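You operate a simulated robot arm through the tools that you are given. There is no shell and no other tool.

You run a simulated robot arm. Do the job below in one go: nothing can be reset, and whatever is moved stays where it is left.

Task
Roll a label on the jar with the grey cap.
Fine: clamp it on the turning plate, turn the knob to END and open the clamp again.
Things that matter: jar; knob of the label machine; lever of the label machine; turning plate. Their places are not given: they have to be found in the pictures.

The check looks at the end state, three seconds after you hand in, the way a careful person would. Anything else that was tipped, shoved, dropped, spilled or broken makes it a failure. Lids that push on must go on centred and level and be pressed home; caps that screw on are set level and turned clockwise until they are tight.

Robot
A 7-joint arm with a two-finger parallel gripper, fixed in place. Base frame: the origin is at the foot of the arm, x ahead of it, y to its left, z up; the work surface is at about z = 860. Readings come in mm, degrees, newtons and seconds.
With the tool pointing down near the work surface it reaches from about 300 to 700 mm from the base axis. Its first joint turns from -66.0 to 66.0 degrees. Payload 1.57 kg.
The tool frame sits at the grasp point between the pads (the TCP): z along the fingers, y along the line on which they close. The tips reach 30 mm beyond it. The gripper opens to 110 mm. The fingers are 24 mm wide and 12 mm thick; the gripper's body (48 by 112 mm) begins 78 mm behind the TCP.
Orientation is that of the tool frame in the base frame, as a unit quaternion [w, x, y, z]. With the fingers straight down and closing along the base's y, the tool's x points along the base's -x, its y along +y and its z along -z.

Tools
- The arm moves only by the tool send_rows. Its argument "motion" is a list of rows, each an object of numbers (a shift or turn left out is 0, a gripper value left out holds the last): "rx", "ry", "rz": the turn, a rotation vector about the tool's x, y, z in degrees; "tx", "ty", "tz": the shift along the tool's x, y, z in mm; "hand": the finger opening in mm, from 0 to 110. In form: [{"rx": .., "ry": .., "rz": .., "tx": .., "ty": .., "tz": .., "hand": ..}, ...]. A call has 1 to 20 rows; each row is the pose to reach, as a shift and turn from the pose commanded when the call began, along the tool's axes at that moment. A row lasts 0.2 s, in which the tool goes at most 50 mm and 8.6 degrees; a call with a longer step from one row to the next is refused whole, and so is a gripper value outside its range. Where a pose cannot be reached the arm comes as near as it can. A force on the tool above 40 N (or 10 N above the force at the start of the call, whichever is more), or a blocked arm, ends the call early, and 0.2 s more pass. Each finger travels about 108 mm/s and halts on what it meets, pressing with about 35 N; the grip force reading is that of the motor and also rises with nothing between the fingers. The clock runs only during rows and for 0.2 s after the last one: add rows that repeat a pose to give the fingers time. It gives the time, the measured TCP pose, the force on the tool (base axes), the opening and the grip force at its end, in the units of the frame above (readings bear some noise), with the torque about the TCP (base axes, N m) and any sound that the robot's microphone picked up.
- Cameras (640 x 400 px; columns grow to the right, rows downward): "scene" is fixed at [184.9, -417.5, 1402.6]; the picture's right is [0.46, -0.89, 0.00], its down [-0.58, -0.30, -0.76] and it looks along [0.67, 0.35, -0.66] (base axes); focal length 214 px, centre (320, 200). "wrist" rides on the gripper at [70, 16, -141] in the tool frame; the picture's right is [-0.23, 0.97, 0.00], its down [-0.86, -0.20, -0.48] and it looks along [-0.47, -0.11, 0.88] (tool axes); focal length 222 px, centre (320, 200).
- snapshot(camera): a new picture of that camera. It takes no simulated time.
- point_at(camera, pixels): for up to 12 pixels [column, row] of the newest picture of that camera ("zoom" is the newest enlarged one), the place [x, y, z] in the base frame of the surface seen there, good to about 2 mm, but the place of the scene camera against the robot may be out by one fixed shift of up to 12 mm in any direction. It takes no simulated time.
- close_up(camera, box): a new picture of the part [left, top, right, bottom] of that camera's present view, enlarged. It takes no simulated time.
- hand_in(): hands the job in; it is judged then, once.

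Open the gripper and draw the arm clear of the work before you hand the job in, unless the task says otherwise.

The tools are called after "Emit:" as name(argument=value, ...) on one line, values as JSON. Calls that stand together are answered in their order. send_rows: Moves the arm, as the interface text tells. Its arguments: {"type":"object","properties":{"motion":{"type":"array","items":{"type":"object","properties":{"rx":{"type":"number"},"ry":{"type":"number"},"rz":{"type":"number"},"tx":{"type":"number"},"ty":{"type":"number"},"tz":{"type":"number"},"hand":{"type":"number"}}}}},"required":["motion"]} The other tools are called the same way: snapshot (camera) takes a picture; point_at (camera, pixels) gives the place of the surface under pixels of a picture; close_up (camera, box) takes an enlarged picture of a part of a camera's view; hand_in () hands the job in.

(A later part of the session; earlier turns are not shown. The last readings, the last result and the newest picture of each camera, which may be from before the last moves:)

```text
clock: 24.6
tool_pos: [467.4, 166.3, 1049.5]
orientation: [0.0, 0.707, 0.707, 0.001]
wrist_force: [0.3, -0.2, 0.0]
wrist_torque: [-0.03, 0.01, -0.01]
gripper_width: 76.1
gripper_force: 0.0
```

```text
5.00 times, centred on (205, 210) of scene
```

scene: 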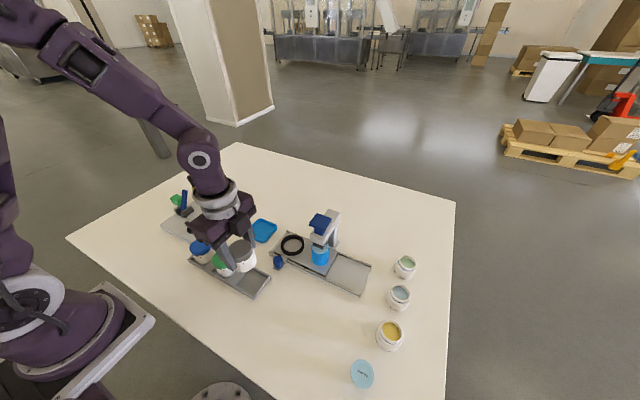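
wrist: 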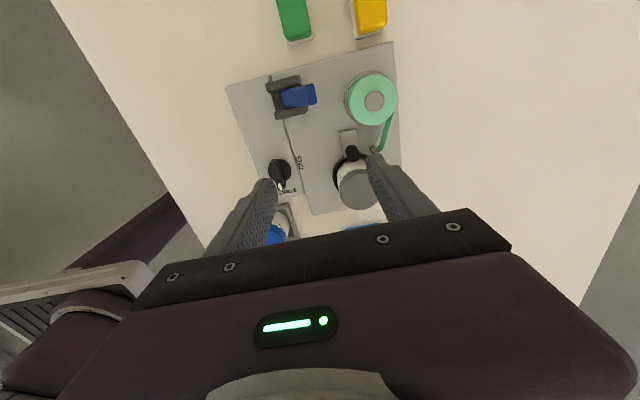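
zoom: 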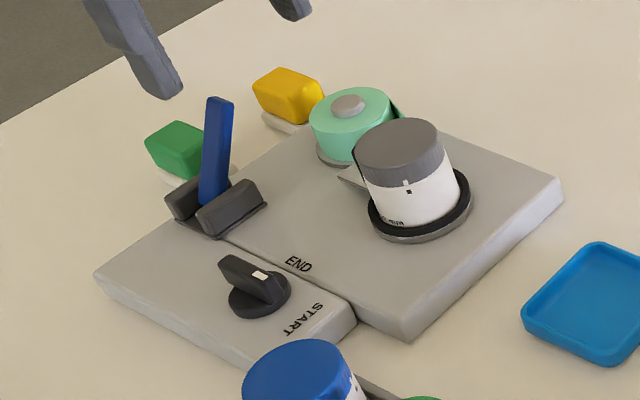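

I'll measure the lever's tip edges and brackets from this zoomed wrist view.

Emit:
close_up(camera="wrist", box=[250, 60, 340, 130])

Emit:
point_at(camera="wrist", pixels=[[313, 87], [315, 102], [303, 104], [302, 92], [308, 95], [290, 97], [284, 98], [284, 84], [276, 98], [268, 87], [300, 80], [305, 112]])

```text
5.71 times, centred on (295, 95) of wrist
```

zoom: 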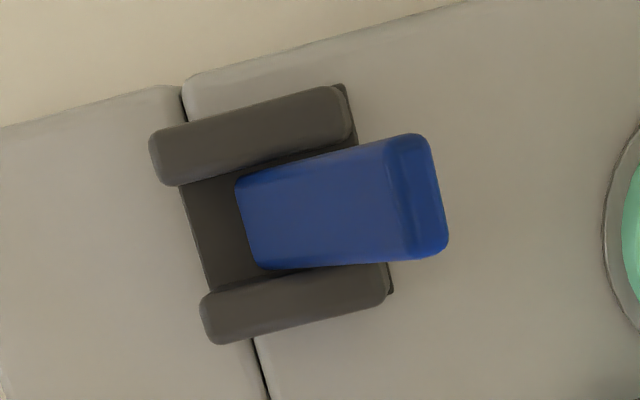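

```text
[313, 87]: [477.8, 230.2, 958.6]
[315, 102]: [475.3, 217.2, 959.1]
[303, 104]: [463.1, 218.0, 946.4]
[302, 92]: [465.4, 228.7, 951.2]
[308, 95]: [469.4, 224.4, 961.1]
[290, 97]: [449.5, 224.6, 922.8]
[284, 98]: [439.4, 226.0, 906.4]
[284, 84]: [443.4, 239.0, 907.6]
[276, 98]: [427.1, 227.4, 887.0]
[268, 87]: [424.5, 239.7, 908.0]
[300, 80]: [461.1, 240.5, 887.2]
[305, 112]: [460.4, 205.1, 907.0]
```

The lever leans about 30° toward +x from a pivot near (440,224,897), with its tip at about (472,224,961). I'll straddle the tip with the fingers (closing along x) so I can test each direction gently.

Emit:
send_rows(motion=[{"tx": 28, "ty": 1, "hand": 60}, {"tx": 56, "ty": 3}, {"tx": 56, "ty": 3}, {"tx": 56, "ty": 3, "tz": 25}, {"tx": 56, "ty": 3, "tz": 50}, {"tx": 56, "ty": 3, "tz": 76}, {"tx": 56, "ty": 3, "tz": 76}])

Emit:
snapshot(camera="wrist")

Emit:
close_up(camera="scene", box=[150, 150, 260, 240])

```text
clock: 26.2
tool_pos: [467.4, 220.3, 973.9]
orientation: [0.0, 0.707, 0.707, -0.001]
wrist_force: [0.3, 0.1, -0.5]
wrist_torque: [-0.02, 0.0, 0.0]
gripper_width: 60.1
gripper_force: 0.1
```

```text
taken
```

wrist: 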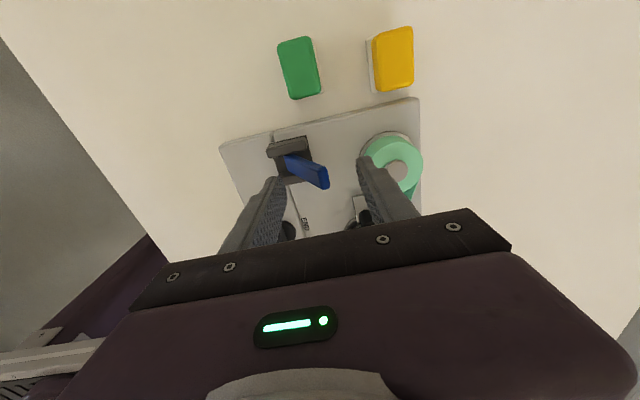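

```text
4.44 times, centred on (205, 195) of scene
```

zoom: 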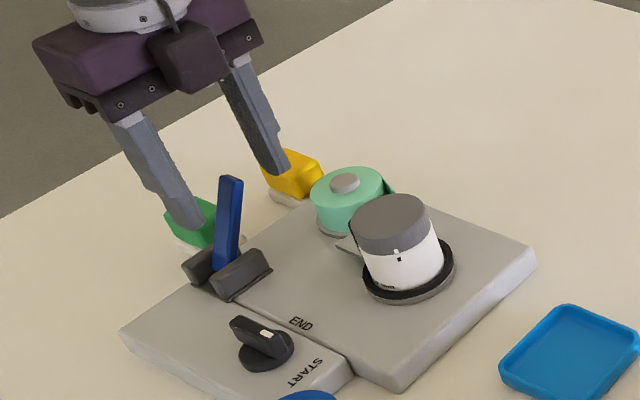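

The lever tip at (318,178) lies between the fingers. I'll test toward -x first: approach, then nudge in small steps and watch the force.

Emit:
send_rows(motion=[{"ty": -6}, {"ty": -12}, {"ty": -16}, {"ty": -18}, {"ty": -20}, {"ty": -22}, {"ty": -24}])

Emit:
close_up(camera="wrist", box=[230, 110, 430, 235])

Emit:
close_up(camera="scene", box=[150, 150, 260, 240])

```text
clock: 27.8
tool_pos: [446.1, 221.0, 973.5]
orientation: [-0.001, 0.707, 0.707, 0.0]
wrist_force: [1.5, -0.8, 0.3]
wrist_torque: [-0.01, -0.02, -0.01]
gripper_width: 61.3
gripper_force: 0.5
```

```text
3.20 times, centred on (330, 172) of wrist
```

zoom: 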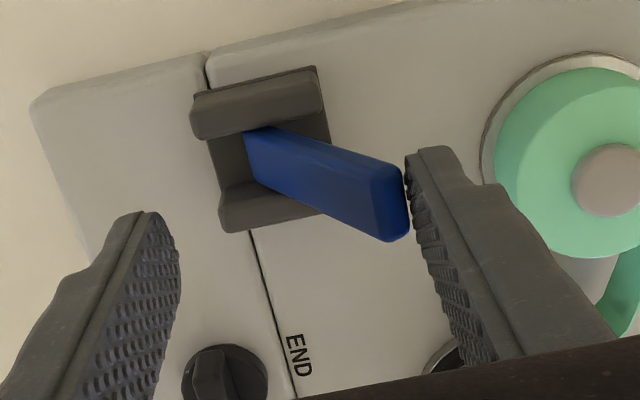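

```text
4.44 times, centred on (205, 195) of scene
```

zoom: 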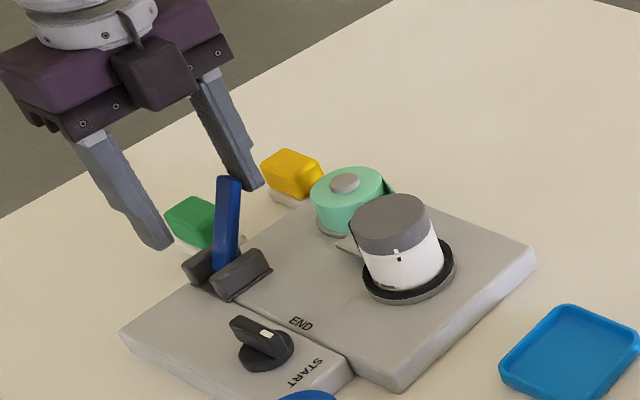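

The right finger is now just touching the lever tip (width 61.3, force x 1.5 N). I'll push a few more millimetres toward -x.

Emit:
send_rows(motion=[{"ty": -1.5}, {"ty": -3}, {"ty": -4.5}, {"ty": -6}])

Emit:
close_up(camera="wrist", box=[230, 110, 430, 235])

```text
clock: 28.8
tool_pos: [440.0, 222.8, 975.0]
orientation: [-0.001, 0.708, 0.707, 0.0]
wrist_force: [1.1, 0.5, 0.6]
wrist_torque: [-0.04, -0.04, -0.02]
gripper_width: 60.8
gripper_force: 0.3
```

```text
3.20 times, centred on (330, 172) of wrist
```

zoom: 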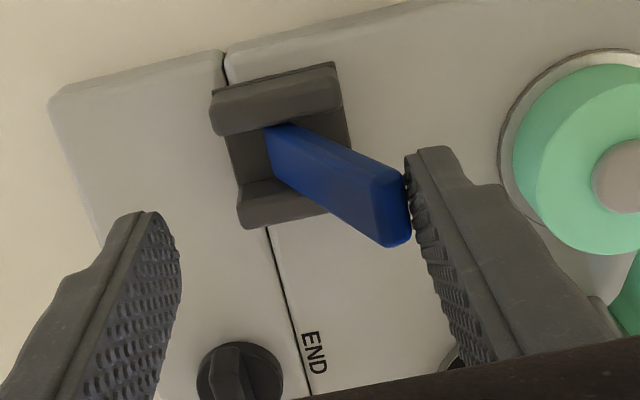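

The lever moves toward -x with only about 1 N of resistance, so that's the closing direction. I'll keep swinging it over in small steps.

Emit:
send_rows(motion=[{"ty": -4}, {"ty": -8}, {"ty": -12}, {"ty": -16}, {"ty": -20}, {"ty": -24}, {"ty": -28}, {"ty": -32}, {"ty": -36}])

Emit:
close_up(camera="wrist", box=[230, 110, 430, 235])

Emit:
close_up(camera="scene", box=[150, 150, 260, 240])

```text
clock: 30.8
tool_pos: [403.7, 223.2, 974.9]
orientation: [0.0, 0.707, 0.707, 0.0]
wrist_force: [0.1, -0.6, 0.2]
wrist_torque: [0.0, -0.01, -0.03]
gripper_width: 60.5
gripper_force: 0.1
```

```text
3.20 times, centred on (330, 172) of wrist
```

zoom: 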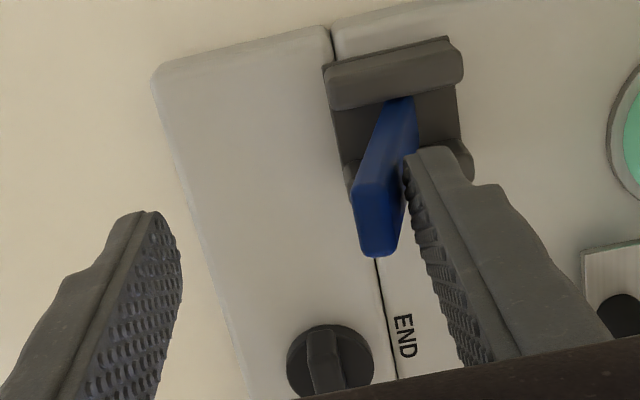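

```text
4.44 times, centred on (205, 195) of scene
```

zoom: 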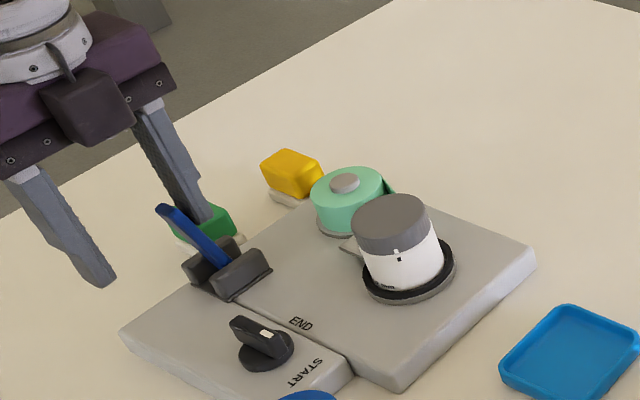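

The lever has passed vertical. I'll follow its arc downward.

Emit:
send_rows(motion=[{"ty": -4, "tz": 0}, {"ty": -8, "tz": 0}, {"ty": -13, "tz": 0}, {"ty": -17, "tz": 2}, {"ty": -21, "tz": 4}, {"ty": -24, "tz": 6}, {"ty": -28, "tz": 9}, {"ty": -31, "tz": 12}, {"ty": -34, "tz": 15}])

Emit:
close_up(camera="wrist", box=[230, 110, 430, 235])

Emit:
close_up(camera="scene", box=[150, 150, 260, 240])

```text
clock: 32.4
tool_pos: [384.1, 222.1, 967.5]
orientation: [0.004, 0.707, 0.707, 0.009]
wrist_force: [17.0, -2.4, 6.7]
wrist_torque: [-0.08, -0.74, 0.08]
gripper_width: 75.4
gripper_force: 8.7
stopped in row 7: the force on the tool passed its limit at 43 N (the readings are from after the stop); the commanded pose is now the measured one
```

```text
3.20 times, centred on (330, 172) of wrist
```

zoom: 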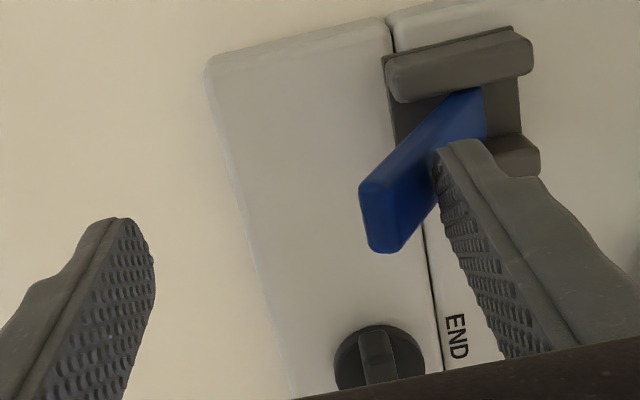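

```text
4.44 times, centred on (205, 195) of scene
```

zoom: 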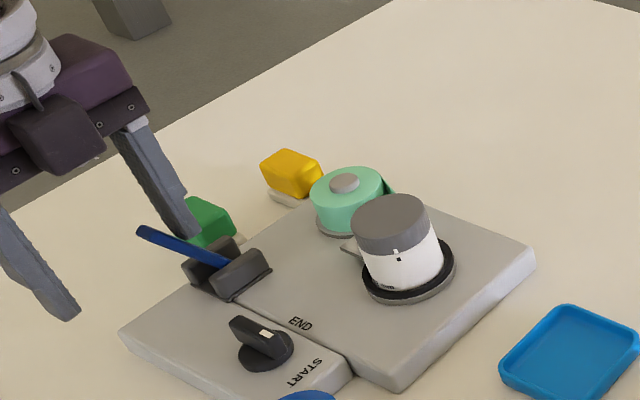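

The push hit the 40 N limit with the lever well over, which may be the closed stop. I'll back off a little and see where the lever and roller are.

Emit:
send_rows(motion=[{"ty": 6, "tz": 0, "hand": 76}, {"ty": 12, "tz": -15}, {"ty": 12, "tz": -40}, {"ty": 12, "tz": -80}, {"ty": 12, "tz": -80}])

Emit:
snapshot(camera="wrist")

Emit:
close_up(camera="wrist", box=[240, 60, 440, 210])

Emit:
close_up(camera="scene", box=[160, 170, 260, 240])

```text
clock: 33.6
tool_pos: [392.0, 221.4, 1047.6]
orientation: [0.002, 0.707, 0.707, 0.005]
wrist_force: [0.0, 0.5, -0.5]
wrist_torque: [0.0, 0.01, -0.01]
gripper_width: 76.2
gripper_force: 0.1
```

```text
taken
```

wrist: 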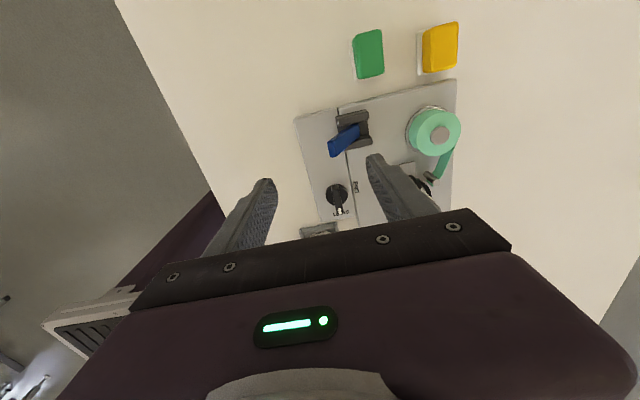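

```text
2.67 times, centred on (340, 135) of wrist
```

zoom: 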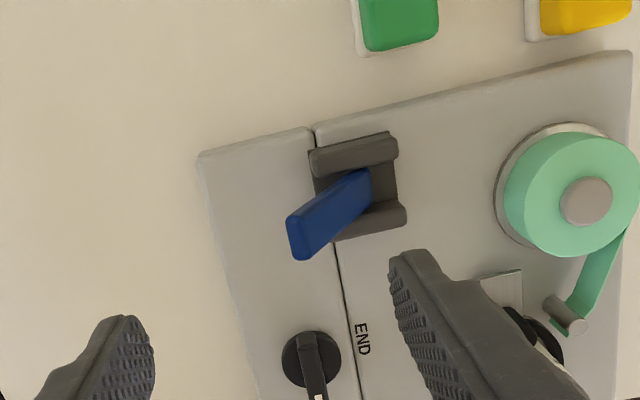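

```text
5.71 times, centred on (210, 205) of scene
```

zoom: 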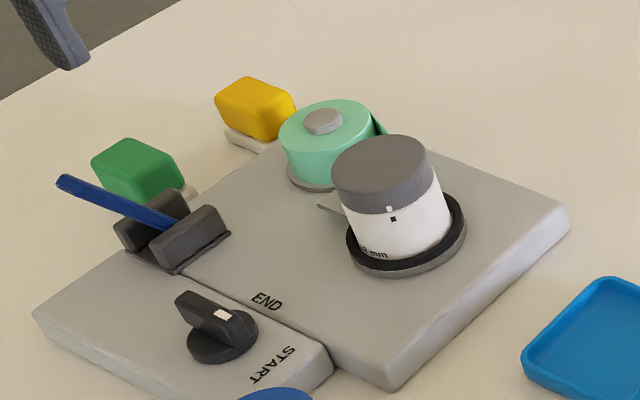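

I'll measure the lever's present angle and the roller bracket.

Emit:
point_at(camera="scene", pixels=[[171, 202], [185, 207], [178, 204.5]])

Emit:
close_up(camera="wrist", box=[300, 90, 440, 195])

Emit:
point_at(camera="wrist", pixels=[[332, 147], [337, 155], [349, 142], [357, 132], [365, 125], [330, 143], [424, 166], [431, 180], [428, 176]])

```text
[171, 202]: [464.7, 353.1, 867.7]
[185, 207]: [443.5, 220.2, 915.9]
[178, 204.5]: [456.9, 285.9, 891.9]
```

```text
3.81 times, centred on (370, 142) of wrist
```

zoom: 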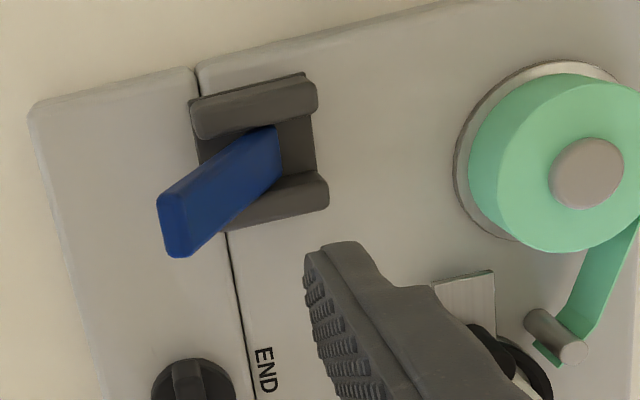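

```text
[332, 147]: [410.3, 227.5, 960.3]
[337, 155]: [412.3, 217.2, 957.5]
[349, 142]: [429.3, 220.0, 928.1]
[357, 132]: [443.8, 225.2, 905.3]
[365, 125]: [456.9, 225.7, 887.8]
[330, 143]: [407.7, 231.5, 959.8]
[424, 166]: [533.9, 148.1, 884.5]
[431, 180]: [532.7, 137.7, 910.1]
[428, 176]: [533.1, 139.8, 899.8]
```

The lever now leans about 31° toward -x, mirroring its start, so it seems to be at its stop. I'll shift the camera toward +x (and correct a small tilt) to see whether the roller has come against the jar.

Emit:
send_rows(motion=[{"ty": 30, "rx": 0.3, "ry": -0.1}, {"ty": 65, "rx": 0.7, "ry": -0.3}, {"ty": 100, "rx": 0.7, "ry": -0.3}, {"ty": 100, "rx": 0.7, "ry": -0.3}])

Emit:
snapshot(camera="wrist")

Emit:
close_up(camera="wrist", box=[220, 90, 400, 215])

```text
clock: 34.6
tool_pos: [491.9, 222.8, 1050.4]
orientation: [0.001, 0.708, 0.707, -0.002]
wrist_force: [-0.6, 0.1, -0.3]
wrist_torque: [-0.03, -0.01, -0.03]
gripper_width: 76.0
gripper_force: 0.2
```

```text
taken
```

wrist: 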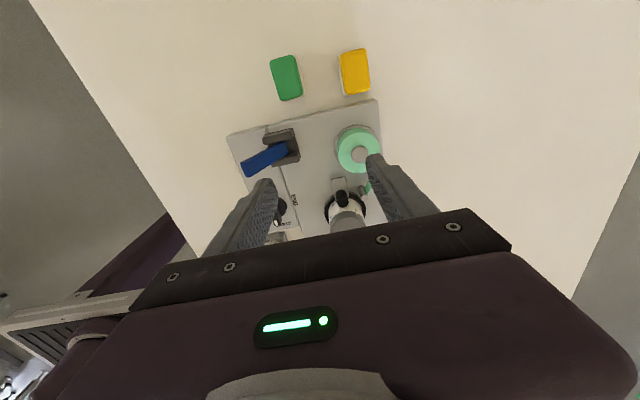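

```text
3.20 times, centred on (310, 152) of wrist
```

zoom: 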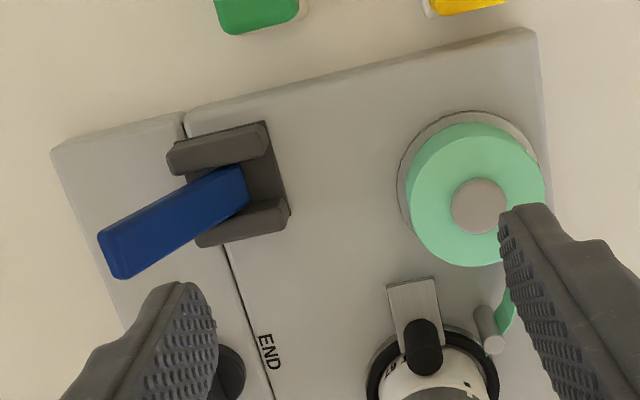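

I'll measure the roller top at (425,340) and the lever tip here.

Emit:
point_at(camera="zoom", pixels=[[425, 360], [420, 335], [400, 290], [435, 290], [105, 245], [125, 262], [180, 215], [235, 180], [480, 205], [490, 345], [430, 395]])

Emit:
close_up(camera="wrist", box=[310, 165, 380, 215])

```text
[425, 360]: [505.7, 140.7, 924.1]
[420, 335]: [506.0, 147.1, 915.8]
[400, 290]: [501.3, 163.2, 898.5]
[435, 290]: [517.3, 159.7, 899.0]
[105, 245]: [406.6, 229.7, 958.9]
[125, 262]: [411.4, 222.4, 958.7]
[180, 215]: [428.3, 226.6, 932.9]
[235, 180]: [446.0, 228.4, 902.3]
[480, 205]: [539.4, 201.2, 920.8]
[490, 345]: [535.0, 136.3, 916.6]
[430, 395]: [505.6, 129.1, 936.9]
```

```text
8.00 times, centred on (345, 190) of wrist
```

zoom: 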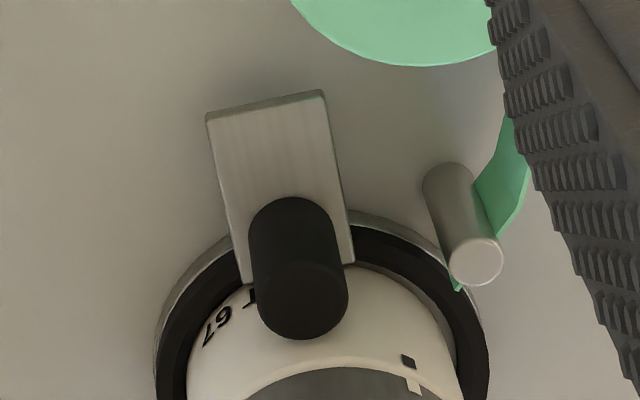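

The roller top has moved about 4.5 mm toward the jar (y 145 to 140.7) and touches it, so the clamp is closed. Next I'll put the camera straight above the knob to find its centre and bar direction.

Emit:
send_rows(motion=[{"tx": -30, "ty": -22}, {"tx": -60, "ty": -44}, {"tx": -90, "ty": -66}, {"tx": -120, "ty": -88, "tz": 15}, {"tx": -150, "ty": -108, "tz": 35}, {"tx": -156, "ty": -113, "tz": 50}, {"tx": -156, "ty": -113, "tz": 50}])

Emit:
snapshot(camera="wrist")

Emit:
close_up(camera="wrist", box=[270, 40, 370, 120])

```text
clock: 36.2
tool_pos: [377.4, 64.5, 998.5]
orientation: [0.0, 0.707, 0.707, -0.001]
wrist_force: [-0.5, 0.1, -0.6]
wrist_torque: [0.01, 0.0, 0.01]
gripper_width: 76.0
gripper_force: 0.0
```

```text
taken
```

wrist: 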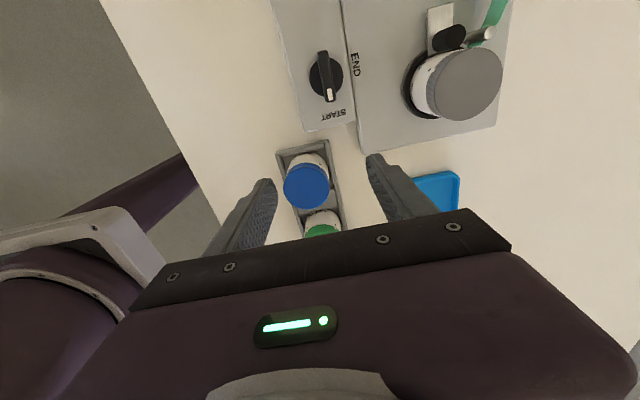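

```text
5.00 times, centred on (320, 80) of wrist
```

zoom: 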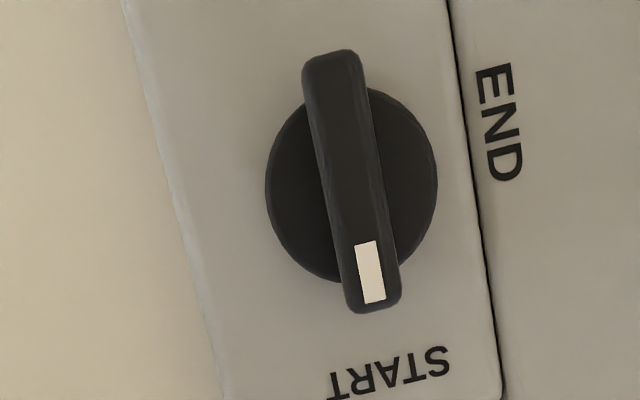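

I'll measure the bar ends, disc edges and text centres.

Emit:
point_at(camera="zoom", pixels=[[334, 65], [371, 300], [352, 180], [270, 185], [433, 185], [310, 272], [400, 105], [320, 180], [384, 180], [497, 122], [388, 375], [450, 50]])

Emit:
point_at(camera="wrist", pixels=[[308, 185], [285, 185], [330, 185], [307, 165], [470, 85], [345, 10], [357, 140], [355, 100]])

```text
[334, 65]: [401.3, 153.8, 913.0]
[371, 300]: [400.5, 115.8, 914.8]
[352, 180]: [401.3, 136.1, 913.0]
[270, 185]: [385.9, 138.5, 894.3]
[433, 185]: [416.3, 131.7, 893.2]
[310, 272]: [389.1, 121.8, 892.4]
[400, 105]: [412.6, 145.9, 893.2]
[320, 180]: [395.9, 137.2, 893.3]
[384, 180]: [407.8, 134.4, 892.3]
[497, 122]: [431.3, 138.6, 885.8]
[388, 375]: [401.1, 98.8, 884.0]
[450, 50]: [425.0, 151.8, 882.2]
```

```text
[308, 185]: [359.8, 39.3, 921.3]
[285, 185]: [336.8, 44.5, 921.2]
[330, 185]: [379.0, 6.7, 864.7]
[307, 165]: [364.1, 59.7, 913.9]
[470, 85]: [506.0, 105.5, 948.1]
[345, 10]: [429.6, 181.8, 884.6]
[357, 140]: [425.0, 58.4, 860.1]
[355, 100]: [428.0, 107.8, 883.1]
```

The knob axis is at about (401,134.8), the bar lies along y (114 to 156) with its top at z 913, and END is straight toward +x. So the turn is 90° counter-clockwise from above. I'll move above the knob with a 40 mm opening.

Emit:
send_rows(motion=[{"tx": 20, "ty": 8, "hand": 40}, {"tx": 45, "ty": 16}, {"tx": 70, "ty": 23.5}, {"tx": 70, "ty": 23.5, "tz": 20}, {"tx": 70, "ty": 23.5, "tz": 38}, {"tx": 70, "ty": 23.5, "tz": 38}])

Emit:
close_up(camera="wrist", box=[220, 100, 420, 225])

Emit:
send_rows(motion=[{"tz": 0}])

```text
clock: 37.6
tool_pos: [400.2, 137.9, 960.9]
orientation: [0.0, 0.708, 0.706, -0.001]
wrist_force: [0.3, 0.0, -0.4]
wrist_torque: [0.02, -0.01, -0.01]
gripper_width: 40.0
gripper_force: 0.2
```

```text
3.20 times, centred on (320, 162) of wrist
```

zoom: 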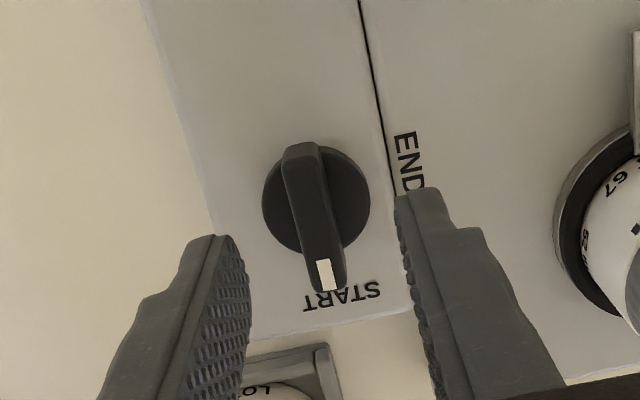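

```text
clock: 38.0
tool_pos: [402.2, 138.5, 959.8]
orientation: [-0.001, 0.707, 0.707, -0.001]
wrist_force: [-0.3, 0.7, -0.3]
wrist_torque: [-0.01, 0.0, 0.01]
gripper_width: 39.9
gripper_force: 0.2
```

The readings average (401.2,138.2). I'll cross-check the finger faces against the bar in this picture.

Emit:
point_at(camera="zoom", pixels=[[301, 155], [328, 280], [314, 215], [400, 195], [405, 260], [245, 260], [225, 240], [425, 195], [210, 240], [265, 205], [366, 205]])

```text
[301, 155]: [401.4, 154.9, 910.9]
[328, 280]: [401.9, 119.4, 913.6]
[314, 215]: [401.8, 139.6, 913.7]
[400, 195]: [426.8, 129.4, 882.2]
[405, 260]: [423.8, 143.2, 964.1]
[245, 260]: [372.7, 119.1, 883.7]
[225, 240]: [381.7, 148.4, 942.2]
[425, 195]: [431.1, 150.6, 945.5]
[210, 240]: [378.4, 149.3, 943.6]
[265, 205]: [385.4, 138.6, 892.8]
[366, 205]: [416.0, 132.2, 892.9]
```

The fingers are centred in x and about 3 mm too far in +y. I'll correct that and go down to z of about 927, with the tips just above the knob disc.

Emit:
send_rows(motion=[{"tx": -3}, {"tx": -3, "tz": 12}, {"tx": -3, "tz": 24}, {"tx": -3, "tz": 32}, {"tx": -3, "tz": 32}])

Emit:
close_up(camera="wrist", box=[220, 100, 420, 225])

Emit:
close_up(camera="scene", box=[150, 170, 260, 250])

```text
clock: 39.2
tool_pos: [402.3, 133.9, 929.4]
orientation: [-0.001, 0.707, 0.707, 0.0]
wrist_force: [-0.5, -0.1, -0.2]
wrist_torque: [-0.01, 0.0, -0.01]
gripper_width: 40.0
gripper_force: 0.1
```

```text
3.20 times, centred on (320, 162) of wrist
```

zoom: 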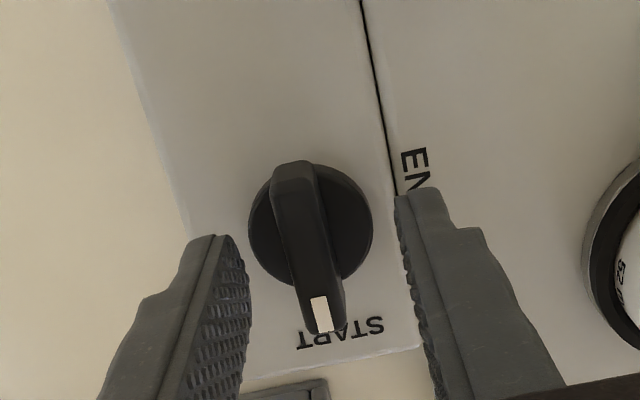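

```text
5.00 times, centred on (205, 210) of scene
```

zoom: 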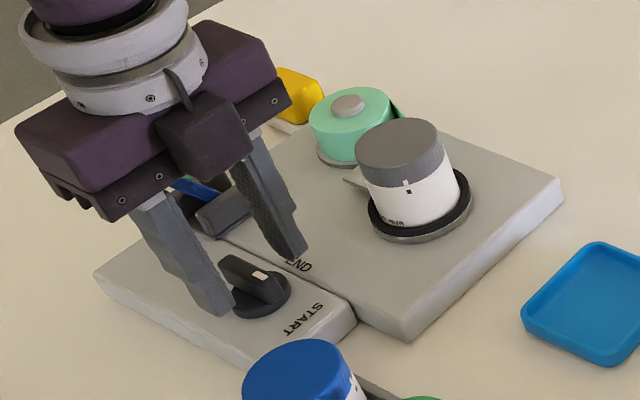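

The fingers straddle the bar. I'll close on it.

Emit:
send_rows(motion=[{"hand": 25}, {"hand": 15}, {"hand": 8}, {"hand": 6}, {"hand": 6}])

Emit:
close_up(camera="wrist", box=[220, 100, 420, 225])

```text
clock: 40.4
tool_pos: [402.3, 133.8, 931.2]
orientation: [0.0, 0.707, 0.707, -0.002]
wrist_force: [-9.2, 0.5, -1.6]
wrist_torque: [0.0, 0.15, 0.0]
gripper_width: 14.1
gripper_force: 5.0
```

```text
3.20 times, centred on (320, 162) of wrist
```

zoom: 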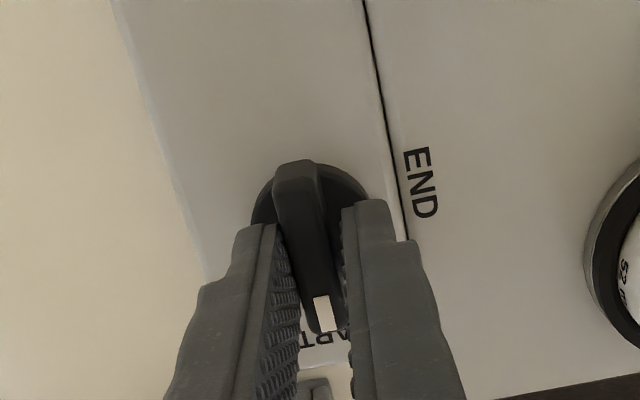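

The -x finger touched first (force x -9 N, width still 14). I'll shift the tool -1.5 mm in x and finish closing.

Emit:
send_rows(motion=[{"ty": -0.8, "hand": 6}, {"ty": -1.5}, {"ty": -1.5}, {"ty": -1.5}])

```text
clock: 41.4
tool_pos: [399.3, 133.7, 928.1]
orientation: [0.0, 0.707, 0.707, -0.001]
wrist_force: [-6.7, -0.9, 3.3]
wrist_torque: [-0.04, 0.12, 0.02]
gripper_width: 12.1
gripper_force: 3.4
```

Better (width 12.1), but there's still a -6.7 N bias. I'll shift another -1.2 mm.

Emit:
send_rows(motion=[{"ty": -0.6, "hand": 4}, {"ty": -1.2}, {"ty": -1.2}, {"ty": -1.2}])

Emit:
close_up(camera="wrist", box=[220, 100, 420, 225])

```text
clock: 42.4
tool_pos: [398.7, 134.3, 928.0]
orientation: [0.0, 0.707, 0.707, -0.001]
wrist_force: [-8.6, 6.4, 6.8]
wrist_torque: [-0.29, 0.09, -0.03]
gripper_width: 10.8
gripper_force: 29.1
```

```text
3.20 times, centred on (320, 162) of wrist
```

zoom: 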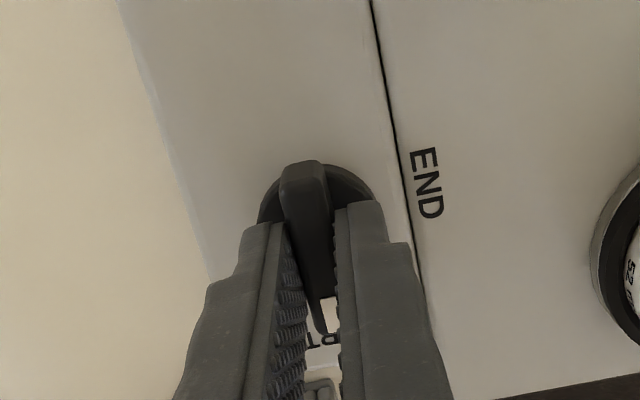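

The bar is gripped (10.8 mm, 29 N). I'll firm up the grip and turn a first 15° counter-clockwise (negative rz) while watching the forces.

Emit:
send_rows(motion=[{"hand": 0}, {"hand": 0}, {"rz": -5, "hand": 0}, {"rz": -10, "hand": 0}, {"rz": -15, "hand": 0}])

Emit:
close_up(camera="wrist", box=[220, 100, 420, 225])

Emit:
close_up(camera="scene", box=[150, 170, 260, 250])

```text
clock: 43.6
tool_pos: [401.0, 133.9, 928.8]
orientation: [0.0, 0.608, 0.794, -0.002]
wrist_force: [-3.7, 0.2, -0.8]
wrist_torque: [-0.33, -0.17, -1.1]
gripper_width: 17.1
gripper_force: 32.3
```

```text
3.20 times, centred on (320, 162) of wrist
```

zoom: 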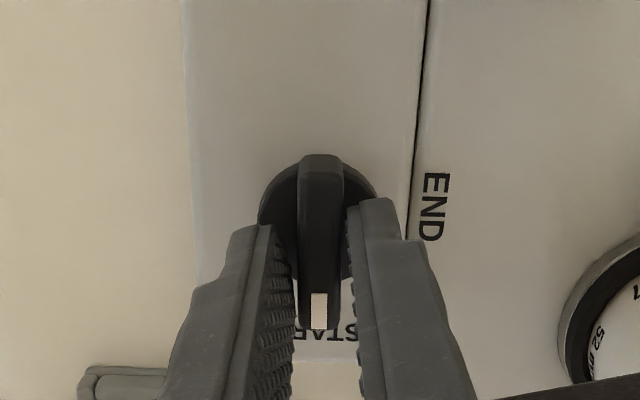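

```text
5.00 times, centred on (205, 210) of scene
```

zoom: 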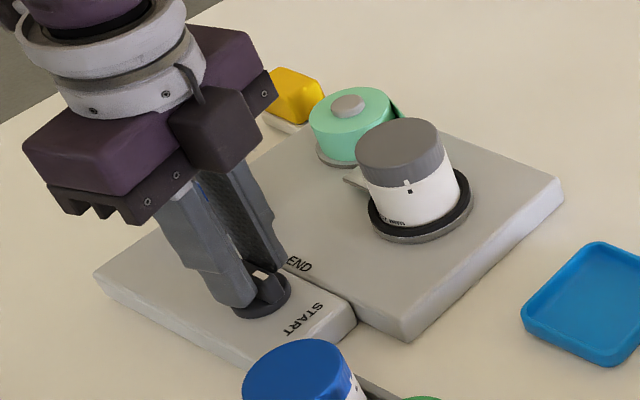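

The fingers splayed to 17 mm with -1.1 N·m and the bar hardly turned, so the knob is blocked counter-clockwise: START looks like a stop and the turn must go clockwise to END. I'll return and test clockwise gently.

Emit:
send_rows(motion=[{"rz": 5, "hand": 0}, {"rz": 10, "hand": 0}, {"rz": 15, "hand": 0}, {"rz": 15, "hand": 0}, {"rz": 20, "hand": 0}, {"rz": 25, "hand": 0}, {"rz": 30, "hand": 0}])

Emit:
close_up(camera="wrist", box=[220, 100, 420, 225])

Emit:
close_up(camera="scene", box=[150, 170, 260, 250])

```text
clock: 45.2
tool_pos: [399.7, 134.2, 929.6]
orientation: [0.0, 0.793, 0.609, 0.0]
wrist_force: [-3.2, -1.2, 22.5]
wrist_torque: [0.24, -0.04, 0.02]
gripper_width: 11.0
gripper_force: 28.3
```

```text
3.20 times, centred on (320, 162) of wrist
```

zoom: 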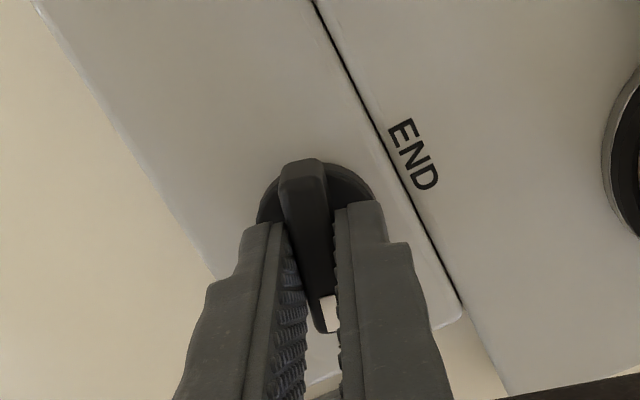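

```text
5.00 times, centred on (205, 210) of scene
```

zoom: 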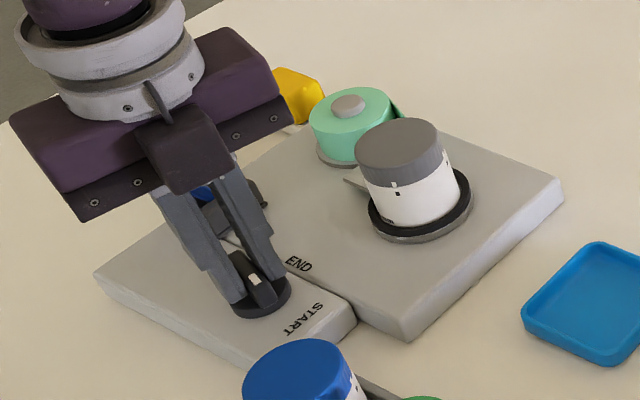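

Clockwise turns freely (width 11, torque about 0) and the jar mark is moving, so that's the right direction. The tips are pressing down a bit (22 N), so I'll raise 1.5 mm and keep turning clockwise.

Emit:
send_rows(motion=[{"tz": -1}, {"tz": -1.7}, {"rz": 5, "tz": -1.7}, {"rz": 10, "tz": -1.7}, {"rz": 15, "tz": -1.7}, {"rz": 20, "tz": -1.7}, {"rz": 25, "tz": -1.7}, {"rz": 30, "tz": -1.7}, {"rz": 35, "tz": -1.7}, {"rz": 40, "tz": -1.7}, {"rz": 45, "tz": -1.7}])

Emit:
close_up(camera="wrist", box=[220, 100, 420, 225])

Emit:
close_up(camera="scene", box=[150, 170, 260, 250])

```text
clock: 47.6
tool_pos: [399.0, 133.3, 930.4]
orientation: [-0.001, 0.966, 0.259, -0.001]
wrist_force: [-9.6, 13.3, -8.9]
wrist_torque: [0.14, 0.38, 0.01]
gripper_width: 10.9
gripper_force: 28.8
```

```text
3.20 times, centred on (320, 162) of wrist
```

zoom: 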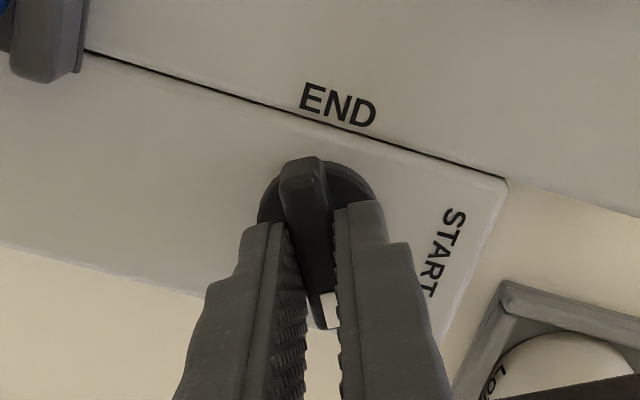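

```text
5.00 times, centred on (205, 210) of scene
```

zoom: 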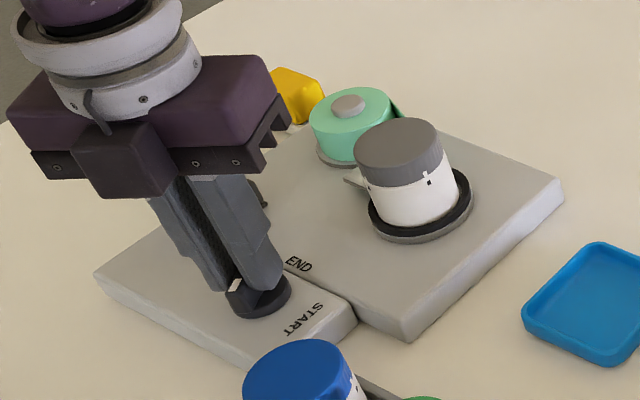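

At 60° turned and the jar mark is moving along. The side force (-9.6, 13.3) shows I'm about 1 mm off the axis, so I'll correct it and continue 30° more.

Emit:
send_rows(motion=[{"ty": -0.7}, {"ty": -1.3, "tz": 0.5}, {"ty": -1.3, "tz": 0.5, "rz": 5}, {"ty": -1.3, "tz": 0.5, "rz": 10}, {"ty": -1.3, "tz": 0.5, "rz": 15}, {"ty": -1.3, "tz": 0.5, "rz": 20}, {"ty": -1.3, "tz": 0.5, "rz": 25}, {"ty": -1.3, "tz": 0.5, "rz": 30}])

Emit:
close_up(camera="scene", box=[150, 170, 260, 250])

```text
clock: 49.4
tool_pos: [400.0, 135.9, 930.2]
orientation: [0.0, 1.0, -0.001, -0.001]
wrist_force: [-7.3, 11.5, -6.2]
wrist_torque: [0.27, -0.66, -0.03]
gripper_width: 10.8
gripper_force: 29.0
```

```text
5.00 times, centred on (205, 210) of scene
```

zoom: 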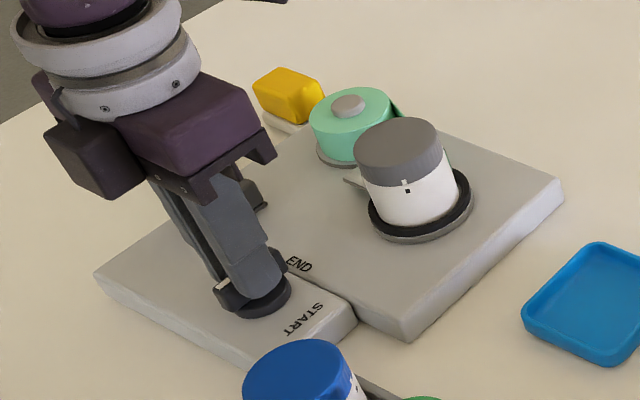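

90° is done (orientation φ=180°) and green label is showing at the jar's side near (447,165). I'll trim the lateral offset and continue.

Emit:
send_rows(motion=[{"tx": -0.5, "ty": -0.9, "tz": 0.5}, {"tx": -0.5, "ty": -0.9, "tz": 0.5, "rz": 5}, {"tx": -0.5, "ty": -0.9, "tz": 0.5, "rz": 10}, {"tx": -0.5, "ty": -0.9, "tz": 0.5, "rz": 15}, {"tx": -0.5, "ty": -0.9, "tz": 0.5, "rz": 20}, {"tx": -0.5, "ty": -0.9, "tz": 0.5, "rz": 25}, {"tx": -0.5, "ty": -0.9, "tz": 0.5, "rz": 30}])

Emit:
close_up(camera="scene", box=[150, 170, 260, 250])

```text
clock: 50.6
tool_pos: [399.9, 134.8, 926.9]
orientation: [-0.008, 0.987, -0.163, -0.001]
wrist_force: [0.6, 4.6, 0.1]
wrist_torque: [-0.24, 0.46, 0.0]
gripper_width: 11.0
gripper_force: 28.4
out of reach, approached as far as the arm can: row 5, 6
stopped in row 6: the force on the tool passed its limit at 54 N (the readings are from after the stop); the commanded pose is now the measured one
```

```text
5.00 times, centred on (205, 210) of scene
```

zoom: 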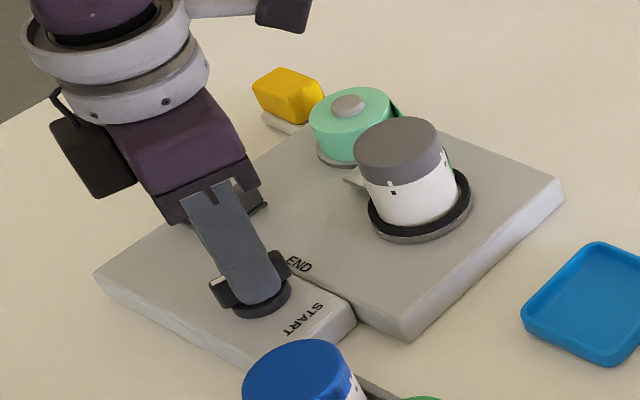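

Wrist limit reached at about φ=199°, with the knob turned about 108°. I'll open, rise clear, and correct the small tilt before winding the wrist back 180° for a new grip.

Emit:
send_rows(motion=[{"hand": 16}, {"hand": 26}, {"hand": 36}, {"hand": 36, "tz": -10}, {"hand": 36, "tz": -30, "rx": -0.4, "ry": 0.1}, {"hand": 36, "tz": -55, "rx": -0.88, "ry": 0.26}, {"hand": 36, "tz": -55, "rx": -0.88, "ry": 0.26}])

Emit:
close_up(camera="scene", box=[150, 170, 260, 250])

```text
clock: 52.2
tool_pos: [412.4, 107.9, 963.1]
orientation: [0.0, 0.987, -0.162, 0.0]
wrist_force: [0.6, 0.6, 0.0]
wrist_torque: [-0.03, 0.03, -0.01]
gripper_width: 35.8
gripper_force: 0.1
out of reach, approached as far as the arm can: row 4, 5, 6, 7
```

```text
5.00 times, centred on (205, 210) of scene
```

zoom: 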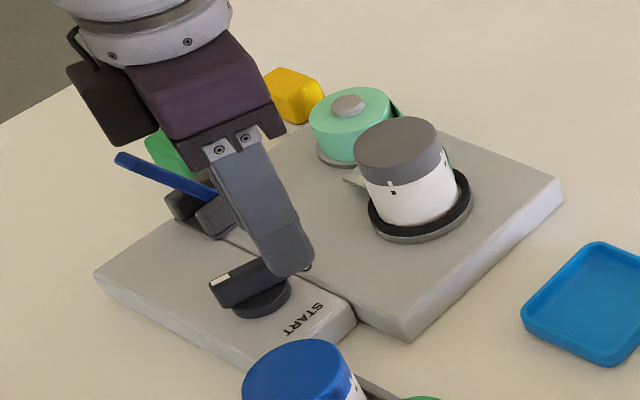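

The wrist limit nudged the arm aside, but it is clear of the knob (tips at z 933). I'll wind the wrist back by 160°, staying high.

Emit:
send_rows(motion=[{"rz": -8, "tz": -10}, {"rz": -16, "tz": -20}, {"rz": -24, "tz": -20}, {"rz": -32, "tz": -20}, {"rz": -40, "tz": -20}, {"rz": -48, "tz": -20}, {"rz": -56, "tz": -20}, {"rz": -64, "tz": -20}, {"rz": -72, "tz": -20}, {"rz": -80, "tz": -20}, {"rz": -88, "tz": -20}, {"rz": -96, "tz": -20}, {"rz": -104, "tz": -20}, {"rz": -112, "tz": -20}, {"rz": -120, "tz": -20}, {"rz": -128, "tz": -20}, {"rz": -136, "tz": -20}, {"rz": -144, "tz": -20}, {"rz": -152, "tz": -20}, {"rz": -160, "tz": -20}])

Emit:
snapshot(camera="wrist")

Emit:
close_up(camera="scene", box=[150, 170, 260, 250])

```text
clock: 56.4
tool_pos: [410.6, 108.5, 982.7]
orientation: [0.001, 0.33, 0.944, -0.001]
wrist_force: [0.9, -0.6, 0.0]
wrist_torque: [-0.02, -0.01, -0.02]
gripper_width: 36.3
gripper_force: 0.0
```

```text
taken
```

wrist: 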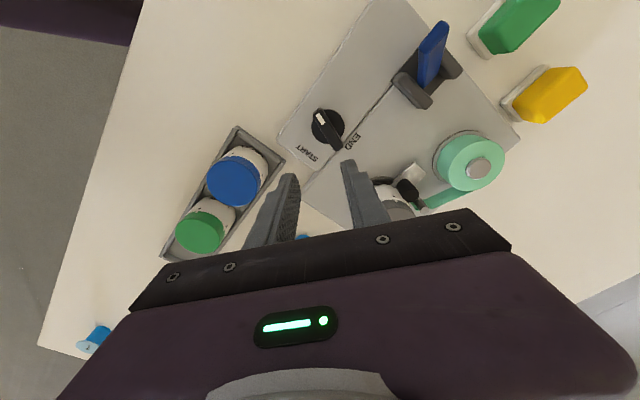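

```text
5.00 times, centred on (205, 210) of scene
```

zoom: 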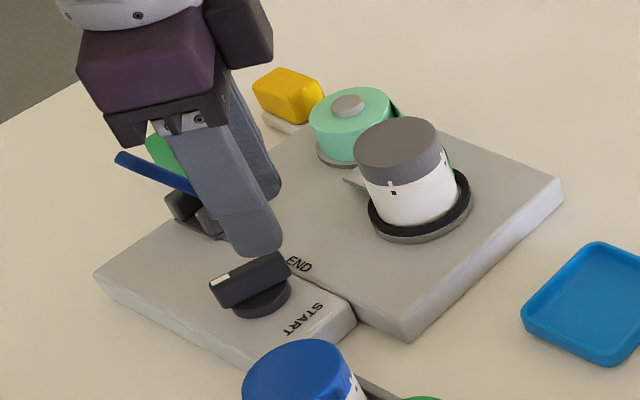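

φ is now about 38.5° at (410.6,108.5,982.7). I'll measure the bar's current direction in the wrist view.

Emit:
close_up(camera="wrist", box=[280, 90, 380, 170])

Emit:
point_at(camera="wrist", pixels=[[319, 115], [338, 147], [328, 130], [324, 124], [334, 140]])

```text
5.00 times, centred on (330, 130) of wrist
```

zoom: 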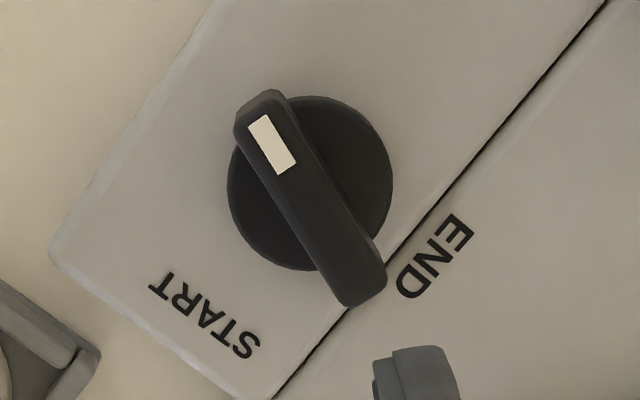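

```text
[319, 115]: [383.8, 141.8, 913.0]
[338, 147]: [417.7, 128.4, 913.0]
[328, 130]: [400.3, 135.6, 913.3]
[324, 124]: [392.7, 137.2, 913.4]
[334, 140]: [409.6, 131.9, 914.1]
```

The bar now points along -21.6° (about 112° turned, about 158° to go). I'll align the gripper to φ=21.6° over the axis (401,135).

Emit:
send_rows(motion=[{"tx": 8, "ty": 5, "rz": -6}, {"tx": 16, "ty": 10, "rz": -12}, {"tx": 24, "ty": 14.7, "rz": -16.9}, {"tx": 24, "ty": 14.7, "rz": -16.9, "tz": 12}, {"tx": 24, "ty": 14.7, "rz": -16.9, "tz": 22}, {"tx": 24, "ty": 14.7, "rz": -16.9, "tz": 22}])

Emit:
close_up(camera="wrist", box=[220, 100, 420, 225])

Emit:
send_rows(motion=[{"tz": 0}])

```text
clock: 57.8
tool_pos: [401.7, 135.1, 962.0]
orientation: [-0.001, 0.19, 0.982, -0.001]
wrist_force: [-0.3, 0.8, 1.0]
wrist_torque: [0.02, -0.02, 0.02]
gripper_width: 36.1
gripper_force: 0.0
```

```text
3.20 times, centred on (320, 162) of wrist
```

zoom: 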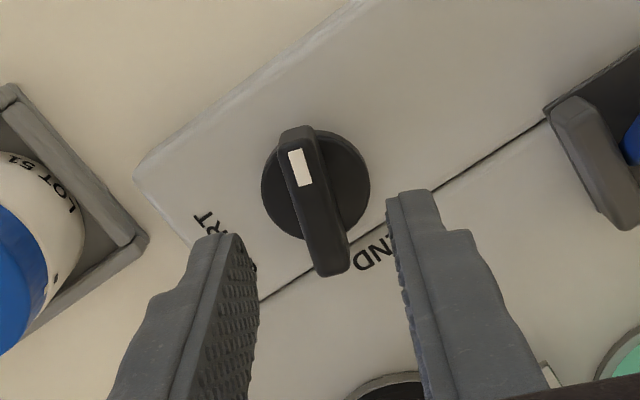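

```text
clock: 58.2
tool_pos: [402.7, 134.7, 961.7]
orientation: [0.0, 0.19, 0.982, -0.001]
wrist_force: [0.9, 0.6, 0.1]
wrist_torque: [-0.02, 0.0, 0.0]
gripper_width: 36.2
gripper_force: 0.1
```

Aligned at φ=21.9°, (402.2,134.9). I'll trim -1.2 mm in x, go down 32 mm and close.

Emit:
send_rows(motion=[{"tx": 1.1, "ty": -0.45}, {"tx": 1.1, "ty": -0.45, "tz": 12}, {"tx": 1.1, "ty": -0.45, "tz": 24}, {"tx": 1.1, "ty": -0.45, "tz": 32}, {"tx": 1.1, "ty": -0.45, "tz": 32}])

Emit:
close_up(camera="wrist", box=[220, 100, 420, 225])

```text
clock: 59.4
tool_pos: [400.5, 134.1, 928.4]
orientation: [-0.001, 0.19, 0.982, -0.001]
wrist_force: [-1.0, -0.1, -0.3]
wrist_torque: [0.01, -0.01, -0.01]
gripper_width: 36.1
gripper_force: 0.1
```

```text
3.20 times, centred on (320, 162) of wrist
```

zoom: 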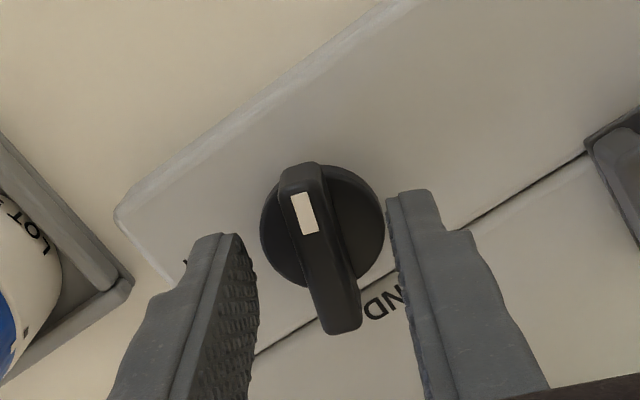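

Good straddle. I'll close on the bar.

Emit:
send_rows(motion=[{"hand": 24}, {"hand": 14}, {"hand": 8}, {"hand": 0}, {"hand": 0}, {"hand": 0}])

Emit:
close_up(camera="wrist", box=[220, 100, 420, 225])

```text
clock: 60.8
tool_pos: [401.6, 135.0, 931.3]
orientation: [0.001, 0.191, 0.982, 0.0]
wrist_force: [3.2, 7.4, -4.0]
wrist_torque: [0.09, -0.41, -0.04]
gripper_width: 11.0
gripper_force: 28.9
```

```text
3.20 times, centred on (320, 162) of wrist
```

zoom: 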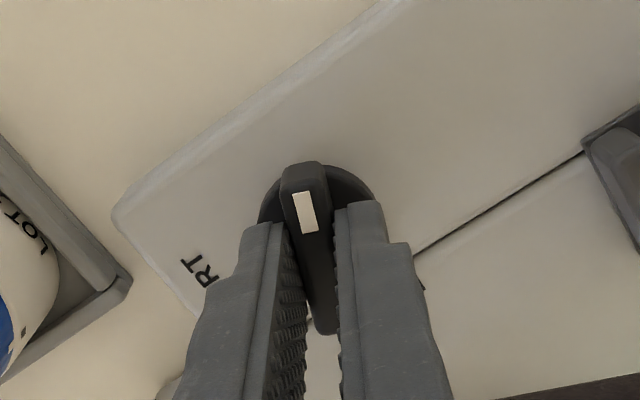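

Gripped (11 mm). I'll turn 60° more clockwise in 5° steps with a small lateral trim.

Emit:
send_rows(motion=[{"ty": 0.6, "rz": 5}, {"ty": 0.6, "rz": 10}, {"ty": 0.6, "rz": 15}, {"ty": 0.6, "rz": 20}, {"ty": 0.6, "rz": 25}, {"ty": 0.6, "rz": 30}, {"ty": 0.6, "rz": 35}, {"ty": 0.6, "rz": 40}, {"ty": 0.6, "rz": 45}, {"ty": 0.6, "rz": 50}, {"ty": 0.6, "rz": 55}, {"ty": 0.6, "rz": 60}])

Emit:
close_up(camera="scene", box=[150, 170, 260, 250])

```text
clock: 63.4
tool_pos: [399.3, 133.9, 929.3]
orientation: [0.0, 0.656, 0.755, -0.001]
wrist_force: [-10.7, -7.6, 20.7]
wrist_torque: [0.19, 0.28, 0.01]
gripper_width: 11.1
gripper_force: 28.1
```

```text
5.00 times, centred on (205, 210) of scene
```

zoom: 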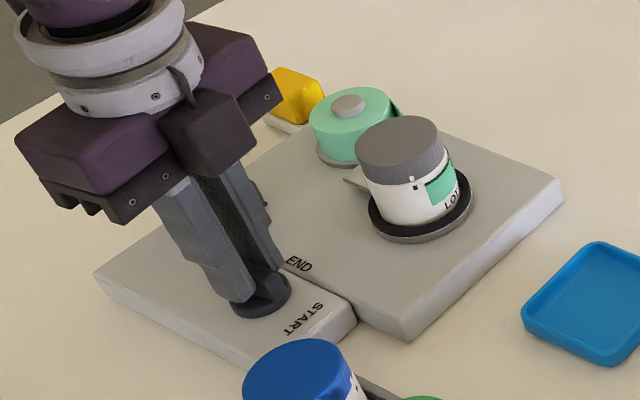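

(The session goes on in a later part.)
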